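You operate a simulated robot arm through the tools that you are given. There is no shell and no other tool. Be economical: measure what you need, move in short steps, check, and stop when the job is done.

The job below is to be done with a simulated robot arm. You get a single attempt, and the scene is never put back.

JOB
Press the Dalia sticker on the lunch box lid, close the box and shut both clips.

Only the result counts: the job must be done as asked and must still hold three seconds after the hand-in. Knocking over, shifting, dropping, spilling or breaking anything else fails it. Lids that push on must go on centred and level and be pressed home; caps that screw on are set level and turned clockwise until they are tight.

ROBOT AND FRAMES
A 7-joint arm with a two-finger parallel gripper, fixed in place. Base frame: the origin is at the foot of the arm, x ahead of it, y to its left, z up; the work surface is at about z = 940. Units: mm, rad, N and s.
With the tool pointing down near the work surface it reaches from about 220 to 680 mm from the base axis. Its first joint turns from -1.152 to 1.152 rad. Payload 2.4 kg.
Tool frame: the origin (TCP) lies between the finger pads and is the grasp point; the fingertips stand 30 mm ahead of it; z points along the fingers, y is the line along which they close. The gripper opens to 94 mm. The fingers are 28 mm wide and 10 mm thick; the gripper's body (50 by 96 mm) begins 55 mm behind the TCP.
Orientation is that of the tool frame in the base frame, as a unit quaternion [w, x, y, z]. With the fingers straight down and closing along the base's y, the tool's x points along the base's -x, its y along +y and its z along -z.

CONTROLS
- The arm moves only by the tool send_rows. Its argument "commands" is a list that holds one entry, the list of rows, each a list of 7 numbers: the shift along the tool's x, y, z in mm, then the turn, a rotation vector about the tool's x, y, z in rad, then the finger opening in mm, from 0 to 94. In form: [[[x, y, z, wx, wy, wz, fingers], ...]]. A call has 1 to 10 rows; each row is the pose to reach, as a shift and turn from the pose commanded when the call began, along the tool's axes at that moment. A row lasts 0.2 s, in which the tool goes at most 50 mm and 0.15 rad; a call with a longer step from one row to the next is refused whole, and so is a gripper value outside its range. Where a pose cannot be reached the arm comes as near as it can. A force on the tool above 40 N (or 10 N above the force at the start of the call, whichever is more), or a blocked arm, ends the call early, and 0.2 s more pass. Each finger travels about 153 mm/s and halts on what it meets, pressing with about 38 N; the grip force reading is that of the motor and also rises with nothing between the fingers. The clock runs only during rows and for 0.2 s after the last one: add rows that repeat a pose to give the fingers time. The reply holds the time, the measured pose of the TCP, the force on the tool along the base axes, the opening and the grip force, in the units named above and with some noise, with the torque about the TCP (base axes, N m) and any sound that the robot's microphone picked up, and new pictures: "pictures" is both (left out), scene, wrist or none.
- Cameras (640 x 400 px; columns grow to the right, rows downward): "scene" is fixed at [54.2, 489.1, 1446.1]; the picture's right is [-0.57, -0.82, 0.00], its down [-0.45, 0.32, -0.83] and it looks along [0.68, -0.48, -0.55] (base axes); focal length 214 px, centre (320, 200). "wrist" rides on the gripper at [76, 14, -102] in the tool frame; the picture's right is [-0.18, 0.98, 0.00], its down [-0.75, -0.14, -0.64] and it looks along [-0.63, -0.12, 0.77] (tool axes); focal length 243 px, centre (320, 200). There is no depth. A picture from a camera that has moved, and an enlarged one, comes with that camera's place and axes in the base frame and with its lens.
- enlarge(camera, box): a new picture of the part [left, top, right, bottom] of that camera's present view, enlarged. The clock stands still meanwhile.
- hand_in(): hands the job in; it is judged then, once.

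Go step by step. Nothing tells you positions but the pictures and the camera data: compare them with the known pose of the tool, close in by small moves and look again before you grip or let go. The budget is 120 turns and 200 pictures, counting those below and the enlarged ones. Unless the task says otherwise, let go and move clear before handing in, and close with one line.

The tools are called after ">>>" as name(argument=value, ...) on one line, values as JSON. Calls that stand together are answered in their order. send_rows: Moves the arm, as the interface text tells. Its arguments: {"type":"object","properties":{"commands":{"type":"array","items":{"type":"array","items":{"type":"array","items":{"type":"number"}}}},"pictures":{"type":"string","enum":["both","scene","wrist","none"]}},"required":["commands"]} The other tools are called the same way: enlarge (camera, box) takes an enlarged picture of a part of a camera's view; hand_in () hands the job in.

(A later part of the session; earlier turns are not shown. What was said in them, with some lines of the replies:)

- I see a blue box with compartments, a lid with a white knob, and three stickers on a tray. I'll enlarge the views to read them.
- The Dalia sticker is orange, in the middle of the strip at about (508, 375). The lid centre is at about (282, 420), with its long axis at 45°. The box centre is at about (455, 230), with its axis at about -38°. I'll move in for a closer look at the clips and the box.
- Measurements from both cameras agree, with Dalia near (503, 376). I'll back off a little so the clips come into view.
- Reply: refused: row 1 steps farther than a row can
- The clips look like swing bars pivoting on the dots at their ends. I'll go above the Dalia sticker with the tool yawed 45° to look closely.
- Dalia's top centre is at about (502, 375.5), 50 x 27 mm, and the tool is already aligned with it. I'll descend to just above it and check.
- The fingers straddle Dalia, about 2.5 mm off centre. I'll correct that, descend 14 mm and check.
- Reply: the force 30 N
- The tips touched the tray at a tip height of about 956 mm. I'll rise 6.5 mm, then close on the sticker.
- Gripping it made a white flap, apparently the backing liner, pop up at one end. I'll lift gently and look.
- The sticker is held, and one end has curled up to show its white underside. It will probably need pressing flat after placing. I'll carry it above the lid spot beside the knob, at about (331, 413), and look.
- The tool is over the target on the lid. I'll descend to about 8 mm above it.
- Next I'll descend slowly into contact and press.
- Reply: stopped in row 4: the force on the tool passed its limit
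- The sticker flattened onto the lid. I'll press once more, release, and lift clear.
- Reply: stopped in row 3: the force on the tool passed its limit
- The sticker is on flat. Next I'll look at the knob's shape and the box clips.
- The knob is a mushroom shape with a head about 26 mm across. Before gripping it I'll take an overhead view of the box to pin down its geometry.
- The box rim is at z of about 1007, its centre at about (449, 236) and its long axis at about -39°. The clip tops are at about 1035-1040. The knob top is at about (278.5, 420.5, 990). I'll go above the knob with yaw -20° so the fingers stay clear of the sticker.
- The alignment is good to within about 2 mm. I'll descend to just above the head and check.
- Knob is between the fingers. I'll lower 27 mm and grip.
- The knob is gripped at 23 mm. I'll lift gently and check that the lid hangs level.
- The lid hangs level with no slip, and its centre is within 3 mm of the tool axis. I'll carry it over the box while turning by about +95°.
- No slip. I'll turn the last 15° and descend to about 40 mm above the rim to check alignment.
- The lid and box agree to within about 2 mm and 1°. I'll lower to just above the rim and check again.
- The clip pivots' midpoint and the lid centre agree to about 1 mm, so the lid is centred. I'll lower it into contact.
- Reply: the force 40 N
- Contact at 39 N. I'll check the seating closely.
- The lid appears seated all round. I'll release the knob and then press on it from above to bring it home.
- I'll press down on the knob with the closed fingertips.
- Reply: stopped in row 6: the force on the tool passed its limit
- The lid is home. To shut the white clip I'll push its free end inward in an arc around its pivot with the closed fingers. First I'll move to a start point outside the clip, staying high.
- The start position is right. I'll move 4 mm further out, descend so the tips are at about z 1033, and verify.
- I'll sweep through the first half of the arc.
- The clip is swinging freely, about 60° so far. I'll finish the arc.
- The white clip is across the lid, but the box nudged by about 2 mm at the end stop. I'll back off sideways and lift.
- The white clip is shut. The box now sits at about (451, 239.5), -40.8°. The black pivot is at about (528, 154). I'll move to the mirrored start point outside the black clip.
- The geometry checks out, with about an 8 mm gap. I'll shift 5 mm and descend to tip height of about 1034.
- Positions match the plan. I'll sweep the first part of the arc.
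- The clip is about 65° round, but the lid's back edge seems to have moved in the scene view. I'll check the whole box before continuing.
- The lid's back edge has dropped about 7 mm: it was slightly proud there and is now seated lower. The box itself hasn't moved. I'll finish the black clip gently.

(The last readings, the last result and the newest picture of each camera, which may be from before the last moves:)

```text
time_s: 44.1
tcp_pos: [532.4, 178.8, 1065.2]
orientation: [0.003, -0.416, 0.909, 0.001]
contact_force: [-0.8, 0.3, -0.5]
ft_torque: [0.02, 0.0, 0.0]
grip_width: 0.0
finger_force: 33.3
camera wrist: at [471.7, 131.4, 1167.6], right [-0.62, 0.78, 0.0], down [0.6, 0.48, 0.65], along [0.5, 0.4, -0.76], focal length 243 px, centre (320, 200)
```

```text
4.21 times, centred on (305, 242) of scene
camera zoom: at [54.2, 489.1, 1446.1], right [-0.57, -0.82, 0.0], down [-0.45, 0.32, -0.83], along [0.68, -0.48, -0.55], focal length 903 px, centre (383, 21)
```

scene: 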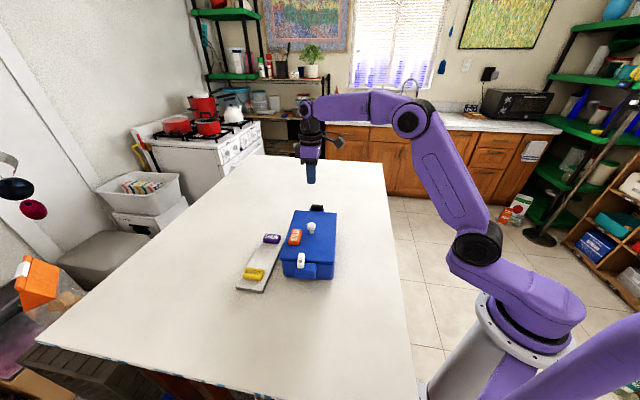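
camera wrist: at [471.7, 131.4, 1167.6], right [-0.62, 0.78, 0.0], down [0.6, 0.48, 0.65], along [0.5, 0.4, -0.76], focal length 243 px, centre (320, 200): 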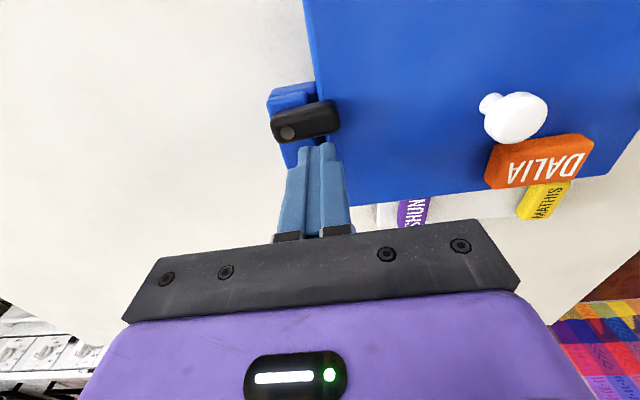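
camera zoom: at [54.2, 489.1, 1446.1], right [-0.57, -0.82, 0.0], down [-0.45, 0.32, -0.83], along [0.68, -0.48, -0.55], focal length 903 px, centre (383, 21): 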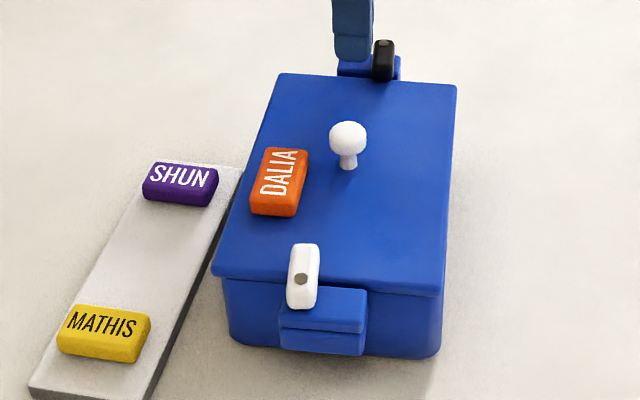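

The black clip snapped closed with no residual force. I'll back off, rise and inspect.

>>> send_rows(commands=[[[-8, 0, 0, 0, 0, 0, 0], [-8, 0, -20, 0, 0, 0, 0], [-8, 0, -60, 0, 0, 0, 0], [-8, 40, -90, 0, 0, 0, 0], [-8, 80, -120, 0, 0, 0, 0], [-8, 110, -130, 0, 0, 0, 0], [-8, 110, -130, 0, 0, 0, 0]]], pictures="both")

>>> enlarge(camera="wrist", box=[100, 0, 500, 220])

>>> enlarge(camera="scene", box=[270, 195, 350, 290])

```text
time_s: 45.7
tcp_pos: [454.3, 257.9, 1196.4]
orientation: [0.002, -0.416, 0.91, 0.001]
contact_force: [0.1, 0.7, -0.4]
ft_torque: [0.0, -0.01, 0.0]
grip_width: 0.0
finger_force: 33.0
camera wrist: at [392.3, 209.2, 1297.2], right [-0.62, 0.78, 0.0], down [0.6, 0.48, 0.65], along [0.5, 0.4, -0.76], focal length 243 px, centre (320, 200)
```

scene: 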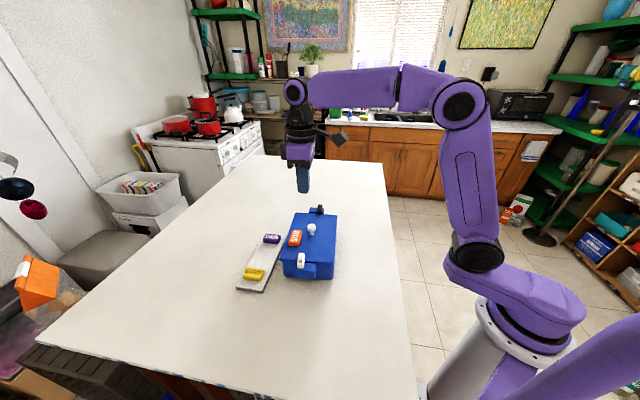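
wrist: 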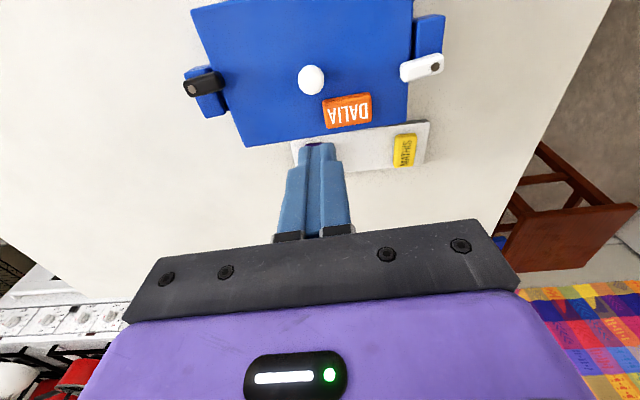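

```text
1.60 times, centred on (300, 110) of wrist
camera zoom: at [392.3, 209.2, 1297.2], right [-0.62, 0.78, 0.0], down [0.6, 0.48, 0.65], along [0.5, 0.4, -0.76], focal length 388 px, centre (352, 344)
```

zoom: 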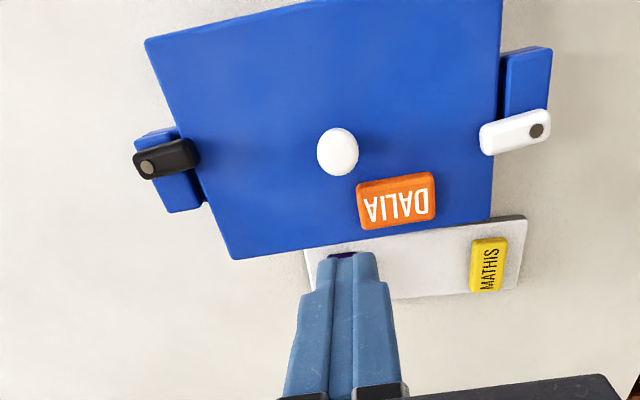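

```text
4.21 times, centred on (310, 242) of scene
camera zoom: at [54.2, 489.1, 1446.1], right [-0.57, -0.82, 0.0], down [-0.45, 0.32, -0.83], along [0.68, -0.48, -0.55], focal length 903 px, centre (362, 21)
```

zoom: 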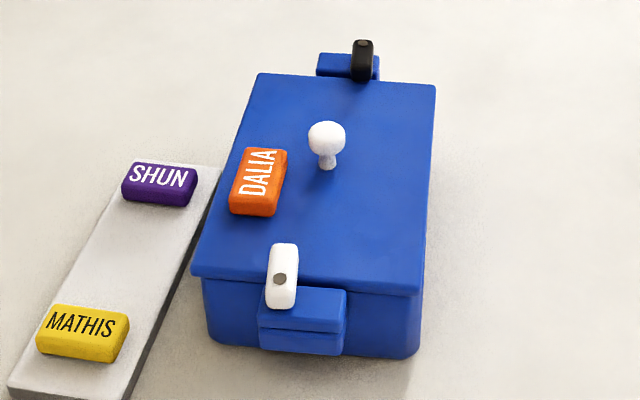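

Both clips lie across the lid. Now I'll check the lid's centring and seam closely.

>>> enlarge(camera="scene", box=[276, 250, 306, 280])

>>> enlarge(camera="scene", box=[312, 250, 342, 280])

>>> enlarge(camera="scene", box=[285, 195, 345, 230])

```text
13.33 times, centred on (291, 265) of scene
camera zoom: at [54.2, 489.1, 1446.1], right [-0.57, -0.82, 0.0], down [-0.45, 0.32, -0.83], along [0.68, -0.48, -0.55], focal length 2860 px, centre (707, -667)
```

zoom: 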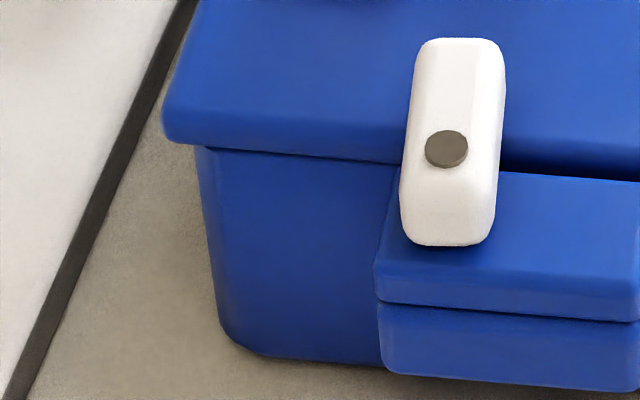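

```text
13.33 times, centred on (327, 265) of scene
camera zoom: at [54.2, 489.1, 1446.1], right [-0.57, -0.82, 0.0], down [-0.45, 0.32, -0.83], along [0.68, -0.48, -0.55], focal length 2860 px, centre (227, -667)
```

zoom: 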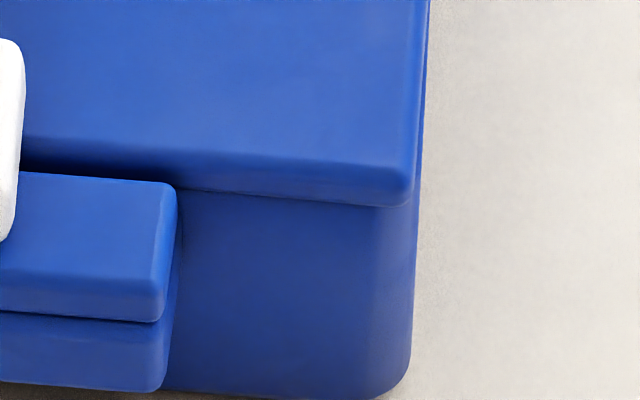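

```text
10.67 times, centred on (315, 212) of scene
camera zoom: at [54.2, 489.1, 1446.1], right [-0.57, -0.82, 0.0], down [-0.45, 0.32, -0.83], along [0.68, -0.48, -0.55], focal length 2288 px, centre (373, 67)
```

zoom: 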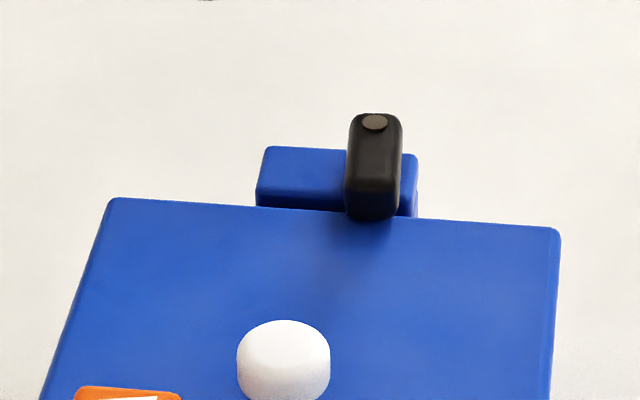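

The lid overhangs the left long side by about 7 mm but not the right, so it sits about 4 mm off centre. I'll bring the wrist camera low beside the box to look at the seam.

>>> send_rows(commands=[[[38, 0, 0, 0, 0, -0.05, 0], [76, 0, 0, 0, 0, -0.1, 0], [114, 1, 0, 0, 0, -0.15, 0], [152, 1, 0, 0, 0, -0.19, 0], [192, 2, 0, 0, 0, -0.19, 0], [192, 2, 0, 0, 0, -0.19, 0]]], pictures="none")

>>> send_rows(commands=[[[0, 0, 35, 0, -0.12, 0, 0], [0, 0, 70, 0, -0.25, 0, 0], [0, 0, 105, 0, -0.38, 0, 0], [0, 0, 140, 0, -0.5, 0, 0], [0, 0, 151, 0, -0.5, 0, 0], [0, 0, 151, 0, -0.5, 0, 0]]], pictures="wrist")

>>> enlarge(camera="wrist", box=[180, 100, 460, 260])

```text
time_s: 47.1
tcp_pos: [326.6, 111.8, 1193.9]
orientation: [0.002, -0.502, 0.865, 0.0]
contact_force: [0.4, 0.5, -0.1]
ft_torque: [-0.01, 0.0, -0.03]
grip_width: 0.1
finger_force: 32.9
```

```text
time_s: 48.5
tcp_pos: [328.4, 113.5, 1042.6]
orientation: [0.216, -0.485, 0.838, 0.125]
contact_force: [-0.3, -0.2, 0.7]
ft_torque: [-0.01, 0.01, 0.02]
grip_width: 0.0
finger_force: 33.0
camera wrist: at [257.8, 19.9, 1096.6], right [-0.77, 0.63, 0.09], down [0.29, 0.23, 0.93], along [0.56, 0.74, -0.37], focal length 243 px, centre (320, 200)
```

wrist: 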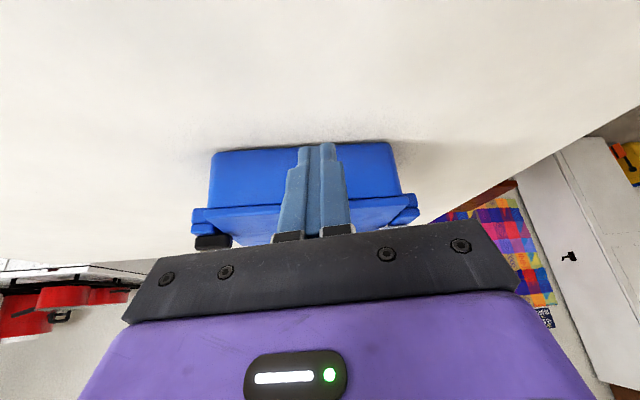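

```text
2.29 times, centred on (320, 180) of wrist
camera zoom: at [257.8, 19.9, 1096.6], right [-0.77, 0.63, 0.09], down [0.29, 0.23, 0.93], along [0.56, 0.74, -0.37], focal length 555 px, centre (320, 246)
```

zoom: 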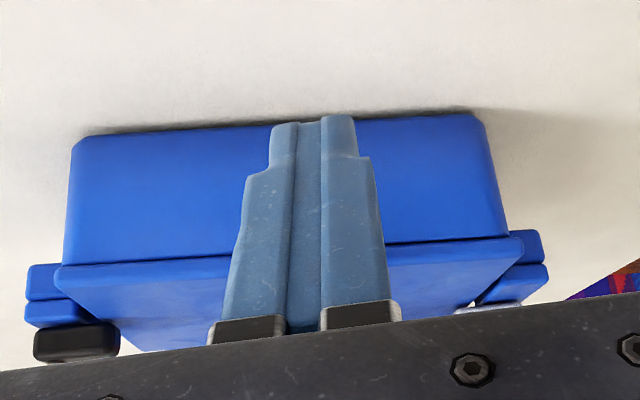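

The lid sits flat on the rim with no gap, offset about 1-3 mm toward the tray side. I'll go back over the knob and nudge it toward centre.

>>> send_rows(commands=[[[-18, 0, -33, 0, 0.12, 0, 0], [-36, 0, -66, 0, 0.25, 0, 0], [-54, 0, -100, 0, 0.38, 0, 0], [-72.4, 0, -132.5, 0, 0.5, 0, 20], [-72.4, 0, -132.5, 0, 0.5, 0, 50]]], pictures="none")

>>> send_rows(commands=[[[-35, -8, 0, 0, 0, 0.05, 50], [-70, -16, 0, 0, 0, 0.1, 50], [-105, -24, 0, 0, 0, 0.15, 50], [-140, -32, 20, 0, 0, 0.19, 50], [-172.6, -39, 40, 0, 0, 0.19, 50], [-172.6, -39, 65, 0, 0, 0.19, 50], [-172.6, -39, 65, 0, 0, 0.19, 50]]], pictures="wrist")

>>> enlarge(camera="wrist", box=[160, 0, 480, 200])

```text
time_s: 49.7
tcp_pos: [327.5, 111.4, 1194.8]
orientation: [0.003, -0.501, 0.866, 0.001]
contact_force: [0.4, 0.5, -0.3]
ft_torque: [-0.02, 0.01, 0.03]
grip_width: 50.1
finger_force: 0.0
```

```text
time_s: 51.3
tcp_pos: [447.1, 242.0, 1128.8]
orientation: [0.002, -0.416, 0.909, 0.001]
contact_force: [0.5, -1.1, -0.1]
ft_torque: [0.02, 0.0, 0.02]
grip_width: 50.0
finger_force: 0.1
camera wrist: at [386.0, 194.4, 1231.6], right [-0.62, 0.78, 0.0], down [0.6, 0.48, 0.65], along [0.5, 0.4, -0.76], focal length 243 px, centre (320, 200)
```

wrist: 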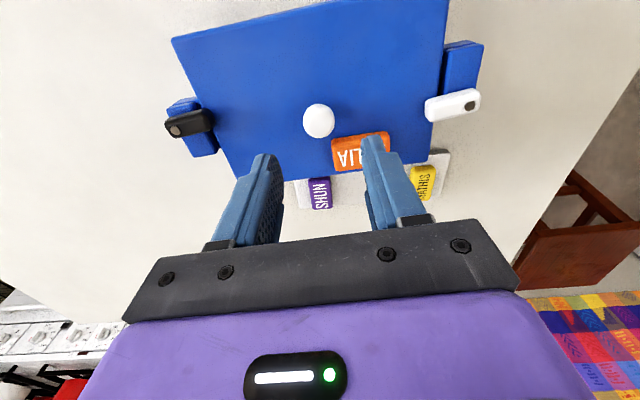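

```text
2.00 times, centred on (320, 100) of wrist
camera zoom: at [386.0, 194.4, 1231.6], right [-0.62, 0.78, 0.0], down [0.6, 0.48, 0.65], along [0.5, 0.4, -0.76], focal length 485 px, centre (320, 400)
```

zoom: 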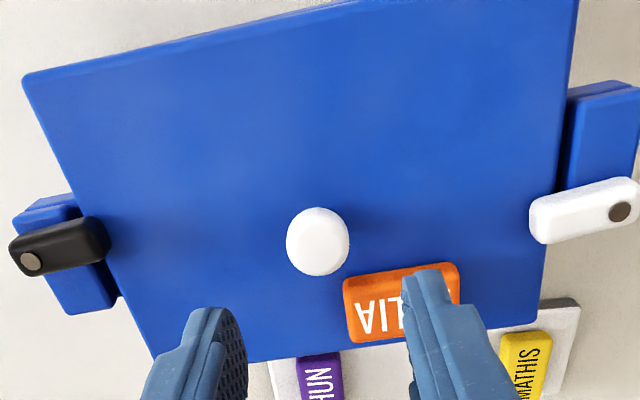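

I'll zoom on the near long edge to judge the overhang directly, since the camera is almost straight above it.

>>> enlarge(camera="wrist", box=[160, 0, 280, 75])

>>> enlarge(camera="wrist", box=[200, 110, 280, 190])

```text
5.33 times, centred on (220, 38) of wrist
camera zoom: at [386.0, 194.4, 1231.6], right [-0.62, 0.78, 0.0], down [0.6, 0.48, 0.65], along [0.5, 0.4, -0.76], focal length 1294 px, centre (853, 1067)
```

zoom: 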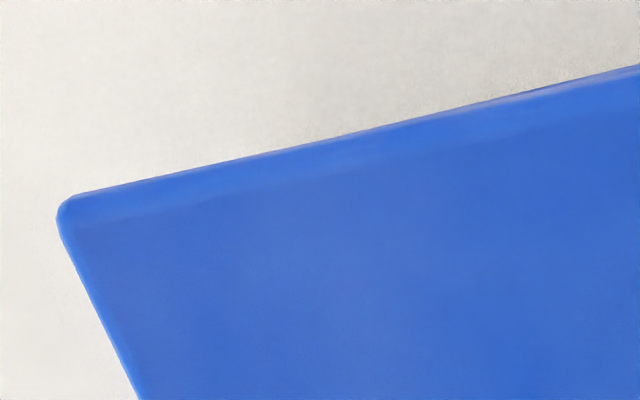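

```text
5.00 times, centred on (240, 150) of wrist
camera zoom: at [386.0, 194.4, 1231.6], right [-0.62, 0.78, 0.0], down [0.6, 0.48, 0.65], along [0.5, 0.4, -0.76], focal length 1213 px, centre (720, 450)
```

zoom: 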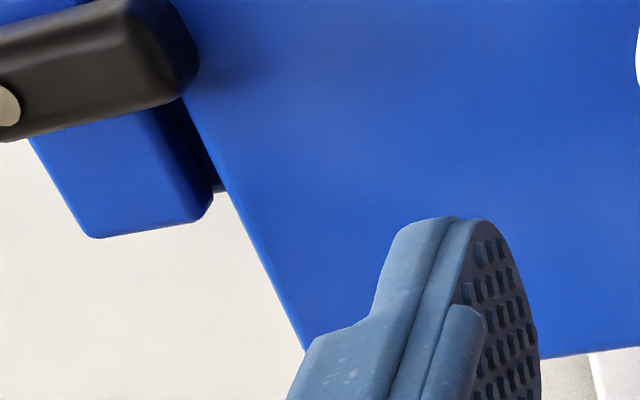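

The near edge is about flush, so the lid is centred to within about 2 mm, which is fine. I'll press once more on the knob to make sure the lid is home.

>>> send_rows(commands=[[[5, 0, 0, 0, 0, 0, 10], [5, 0, 15, 0, 0, 0, 0], [5, 0, 30, 0, 0, 0, 0], [5, 0, 38, 0, 0, 0, 0], [5, 0, 42, 0, 0, 0, 0], [5, 0, 45, 0, 0, 0, 0], [5, 0, 47, 0, 0, 0, 0], [5, 0, 49, 0, 0, 0, 0], [5, 0, 52, 0, 0, 0, 0], [5, 0, 55, 0, 0, 0, 0]]], pictures="wrist")

>>> enlarge(camera="scene", box=[270, 195, 350, 290])

```text
time_s: 53.4
tcp_pos: [445.3, 239.2, 1079.7]
orientation: [0.005, -0.417, 0.909, 0.001]
contact_force: [-4.5, -3.8, 9.2]
ft_torque: [-0.15, 0.19, -0.01]
grip_width: 0.0
finger_force: 33.4
heard: snap
stopped in row 10: the force on the tool passed its limit (the readings are from after the stop); the commanded pose is now the measured one
camera wrist: at [383.2, 190.7, 1182.1], right [-0.62, 0.78, 0.0], down [0.59, 0.48, 0.65], along [0.51, 0.4, -0.76], focal length 243 px, centre (320, 200)
```

wrist: 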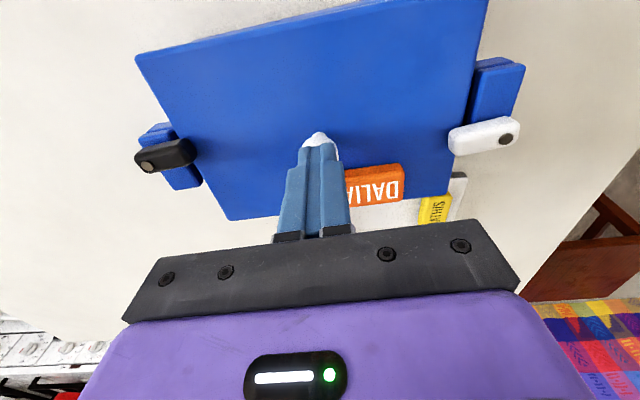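

```text
4.21 times, centred on (310, 242) of scene
camera zoom: at [53.9, 488.9, 1446.2], right [-0.57, -0.82, 0.0], down [-0.45, 0.32, -0.83], along [0.68, -0.48, -0.55], focal length 903 px, centre (362, 21)
```

zoom: 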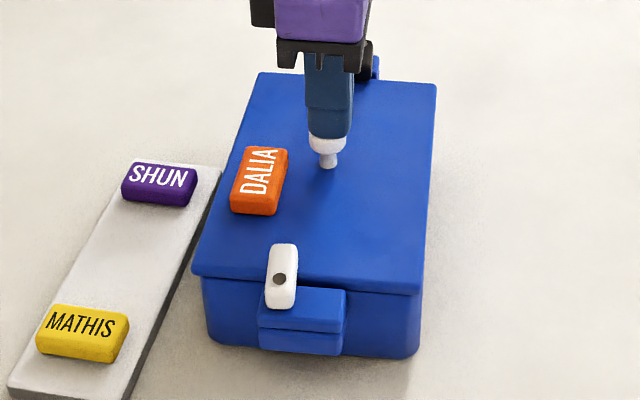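

I heard a snap as the lid seated. I'll lift and press at both ends of the lid to make sure nothing remains proud.

>>> send_rows(commands=[[[0, 0, -20, 0, 0, 0, 0], [10, 25, -20, 0, 0, 0, 0], [20, 55, -20, 0, 0, 0, 0], [20, 62, 10, 0, 0, 0, 0], [20, 62, 25, 0, 0, 0, 0], [20, 62, 30, 0, 0, 0, 0], [20, 62, 33, 0, 0, 0, 0], [20, 62, 36, 0, 0, 0, 0], [20, 62, 39, 0, 0, 0, 0], [20, 62, 42, 0, 0, 0, 0]]], pictures="wrist")

```text
time_s: 55.0
tcp_pos: [385.1, 264.8, 1048.6]
orientation: [0.008, -0.418, 0.909, 0.001]
contact_force: [-3.4, -4.9, 11.6]
ft_torque: [-0.24, 0.25, -0.06]
grip_width: 0.0
finger_force: 33.3
stopped in row 8: the force on the tool passed its limit (the readings are from after the stop); the commanded pose is now the measured one
camera wrist: at [324.2, 216.8, 1151.8], right [-0.62, 0.78, 0.0], down [0.59, 0.47, 0.65], along [0.51, 0.41, -0.76], focal length 243 px, centre (320, 200)
```

wrist: 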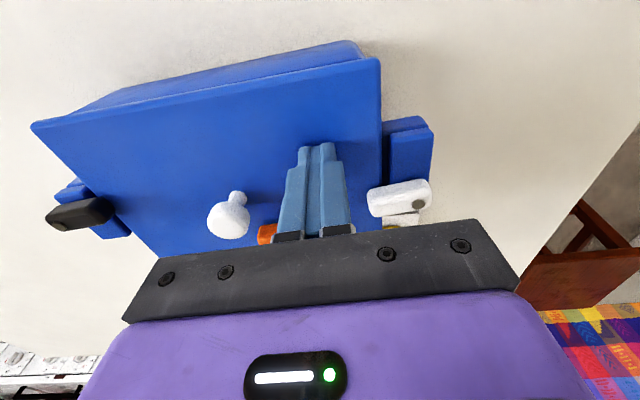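

The front end is firm, with the lid top at about z 1018. Next is the back end.

>>> send_rows(commands=[[[0, 0, -30, 0, 0, 0, 0], [0, 0, -60, 0, 0, 0, 0], [0, -45, -60, 0, 0, 0, 0], [0, -90, -60, 0, 0, 0, 0], [0, -124, -40, 0, 0, 0, 0], [0, -124, -10, 0, 0, 0, 0], [0, -124, -4, 0, 0, 0, 0], [0, -124, 0, 0, 0, 0, 0], [0, -124, 3, 0, 0, 0, 0], [0, -124, 6, 0, 0, 0, 0]]], pictures="wrist")

```text
time_s: 57.2
tcp_pos: [481.3, 183.8, 1049.0]
orientation: [0.009, -0.416, 0.909, 0.002]
contact_force: [-4.8, -1.4, 10.3]
ft_torque: [-0.11, 0.3, -0.02]
grip_width: 0.0
finger_force: 33.1
stopped in row 10: the force on the tool passed its limit (the readings are from after the stop); the commanded pose is now the measured one
camera wrist: at [417.9, 136.2, 1151.5], right [-0.62, 0.78, 0.0], down [0.59, 0.47, 0.66], along [0.51, 0.41, -0.75], focal length 243 px, centre (320, 200)
```

wrist: 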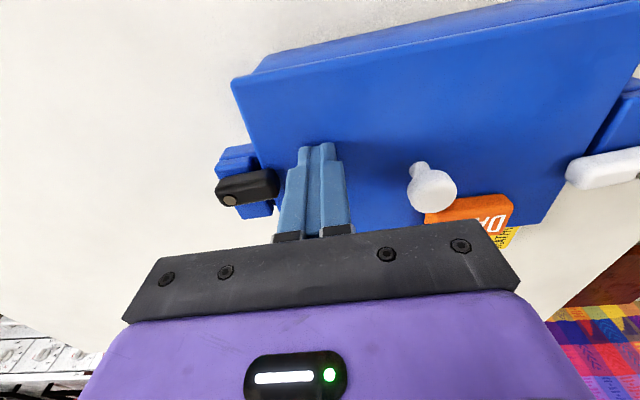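

The lid is level: 1048.6 at the front against 1049.0 at the back. I'll rise and verify the clip angles from above.

>>> send_rows(commands=[[[0, 0, -40, 0, 0, 0, 0], [0, 0, -80, 0, 0, 0, 0], [-10, 30, -120, -0.002, 0.01, 0, 0], [-30, 60, -150, -0.004, 0.018, 0, 0], [-40, 62, -150, -0.004, 0.018, 0, 0], [-40, 62, -150, -0.004, 0.018, 0, 0]]], pictures="wrist")

>>> enlarge(camera="wrist", box=[160, 0, 480, 200])

>>> enlarge(camera="scene", box=[270, 195, 350, 290])

```text
refused: row 3 steps farther than a row can; nothing moved
```

```text
2.00 times, centred on (320, 100) of wrist
camera zoom: at [417.9, 136.2, 1151.5], right [-0.62, 0.78, 0.0], down [0.59, 0.47, 0.66], along [0.51, 0.41, -0.75], focal length 485 px, centre (320, 400)
```

zoom: 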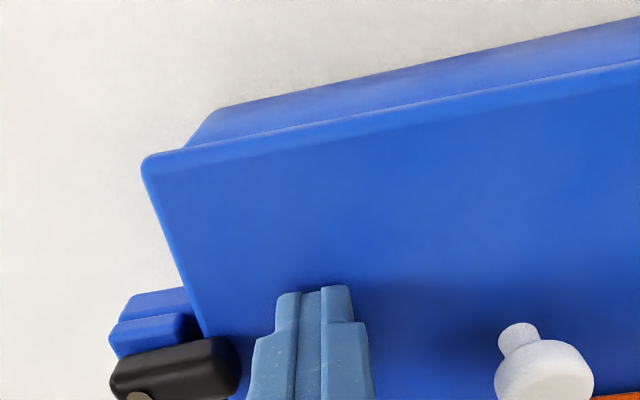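

```text
4.21 times, centred on (310, 242) of scene
camera zoom: at [53.9, 489.0, 1446.1], right [-0.57, -0.82, 0.0], down [-0.45, 0.32, -0.83], along [0.68, -0.48, -0.55], focal length 903 px, centre (362, 21)
```

zoom: 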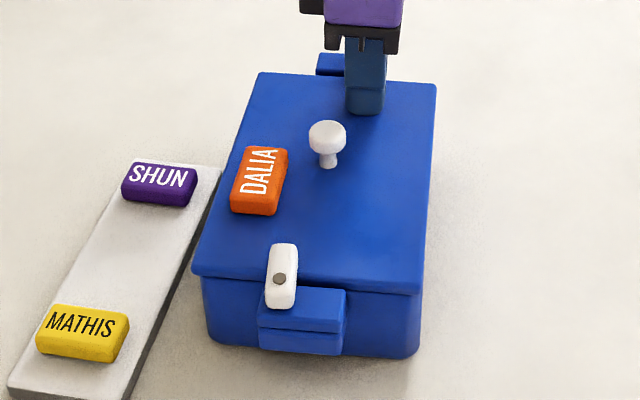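

>>> send_rows(commands=[[[0, 0, -40, 0, 0, 0, 0], [0, 0, -80, 0, 0, 0, 0], [-5, 20, -110, -0.002, 0.01, 0, 0], [-20, 45, -140, -0.004, 0.018, 0, 0], [-40, 62, -150, -0.004, 0.018, 0, 0], [-40, 62, -150, -0.004, 0.018, 0, 0]]], pictures="wrist")

>>> enlarge(camera="wrist", box=[160, 0, 480, 200])

>>> enlarge(camera="scene", box=[285, 195, 345, 230])

```text
time_s: 58.6
tcp_pos: [458.1, 254.8, 1199.8]
orientation: [0.001, -0.416, 0.909, 0.0]
contact_force: [-0.4, 0.6, -0.4]
ft_torque: [0.01, -0.03, -0.02]
grip_width: 0.1
finger_force: 32.6
camera wrist: at [396.3, 207.1, 1303.2], right [-0.62, 0.78, 0.0], down [0.6, 0.48, 0.64], along [0.5, 0.4, -0.77], focal length 243 px, centre (320, 200)
```

wrist: 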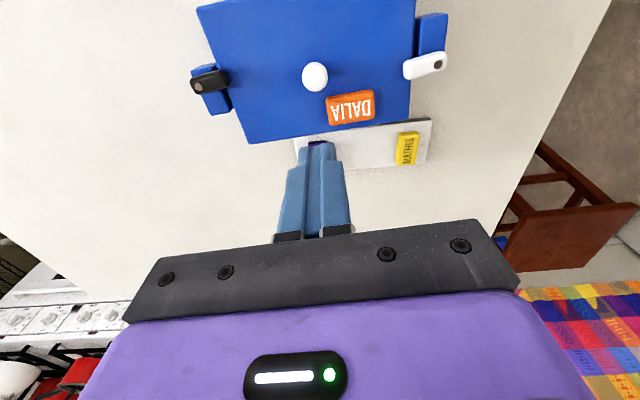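

```text
2.00 times, centred on (320, 100) of wrist
camera zoom: at [396.3, 207.1, 1303.2], right [-0.62, 0.78, 0.0], down [0.6, 0.48, 0.64], along [0.5, 0.4, -0.77], focal length 485 px, centre (320, 400)
```

zoom: 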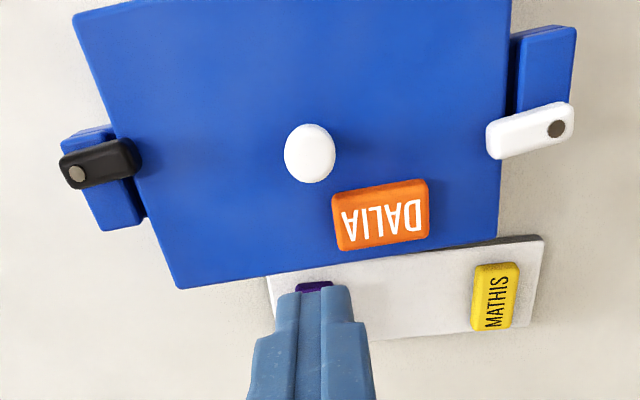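

```text
10.67 times, centred on (315, 212) of scene
camera zoom: at [54.2, 489.1, 1446.1], right [-0.57, -0.82, 0.0], down [-0.45, 0.32, -0.83], along [0.68, -0.48, -0.55], focal length 2288 px, centre (373, 67)
```

zoom: 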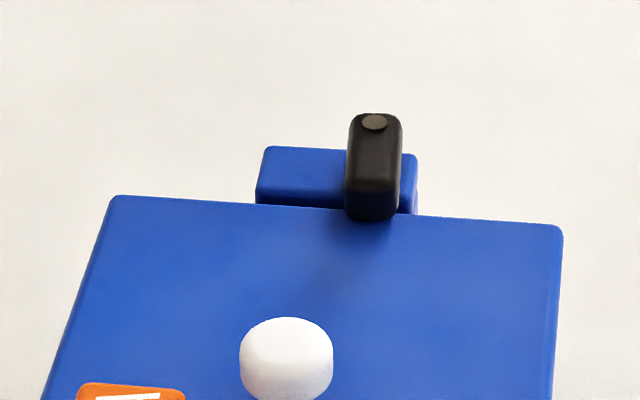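

The lid is seated, level and centred to within about 2 mm. The Dalia sticker is flat on it, and both clips are swung about 90° over the lid edges. The arm is clear, so I'm handing in.

>>> hand_in()

```text
The job is handed in.
```

I pressed the Dalia sticker onto the lid, closed the box with the lid snapped home, and shut both clips; the box itself shifted a few millimetres while I was closing the white clip.
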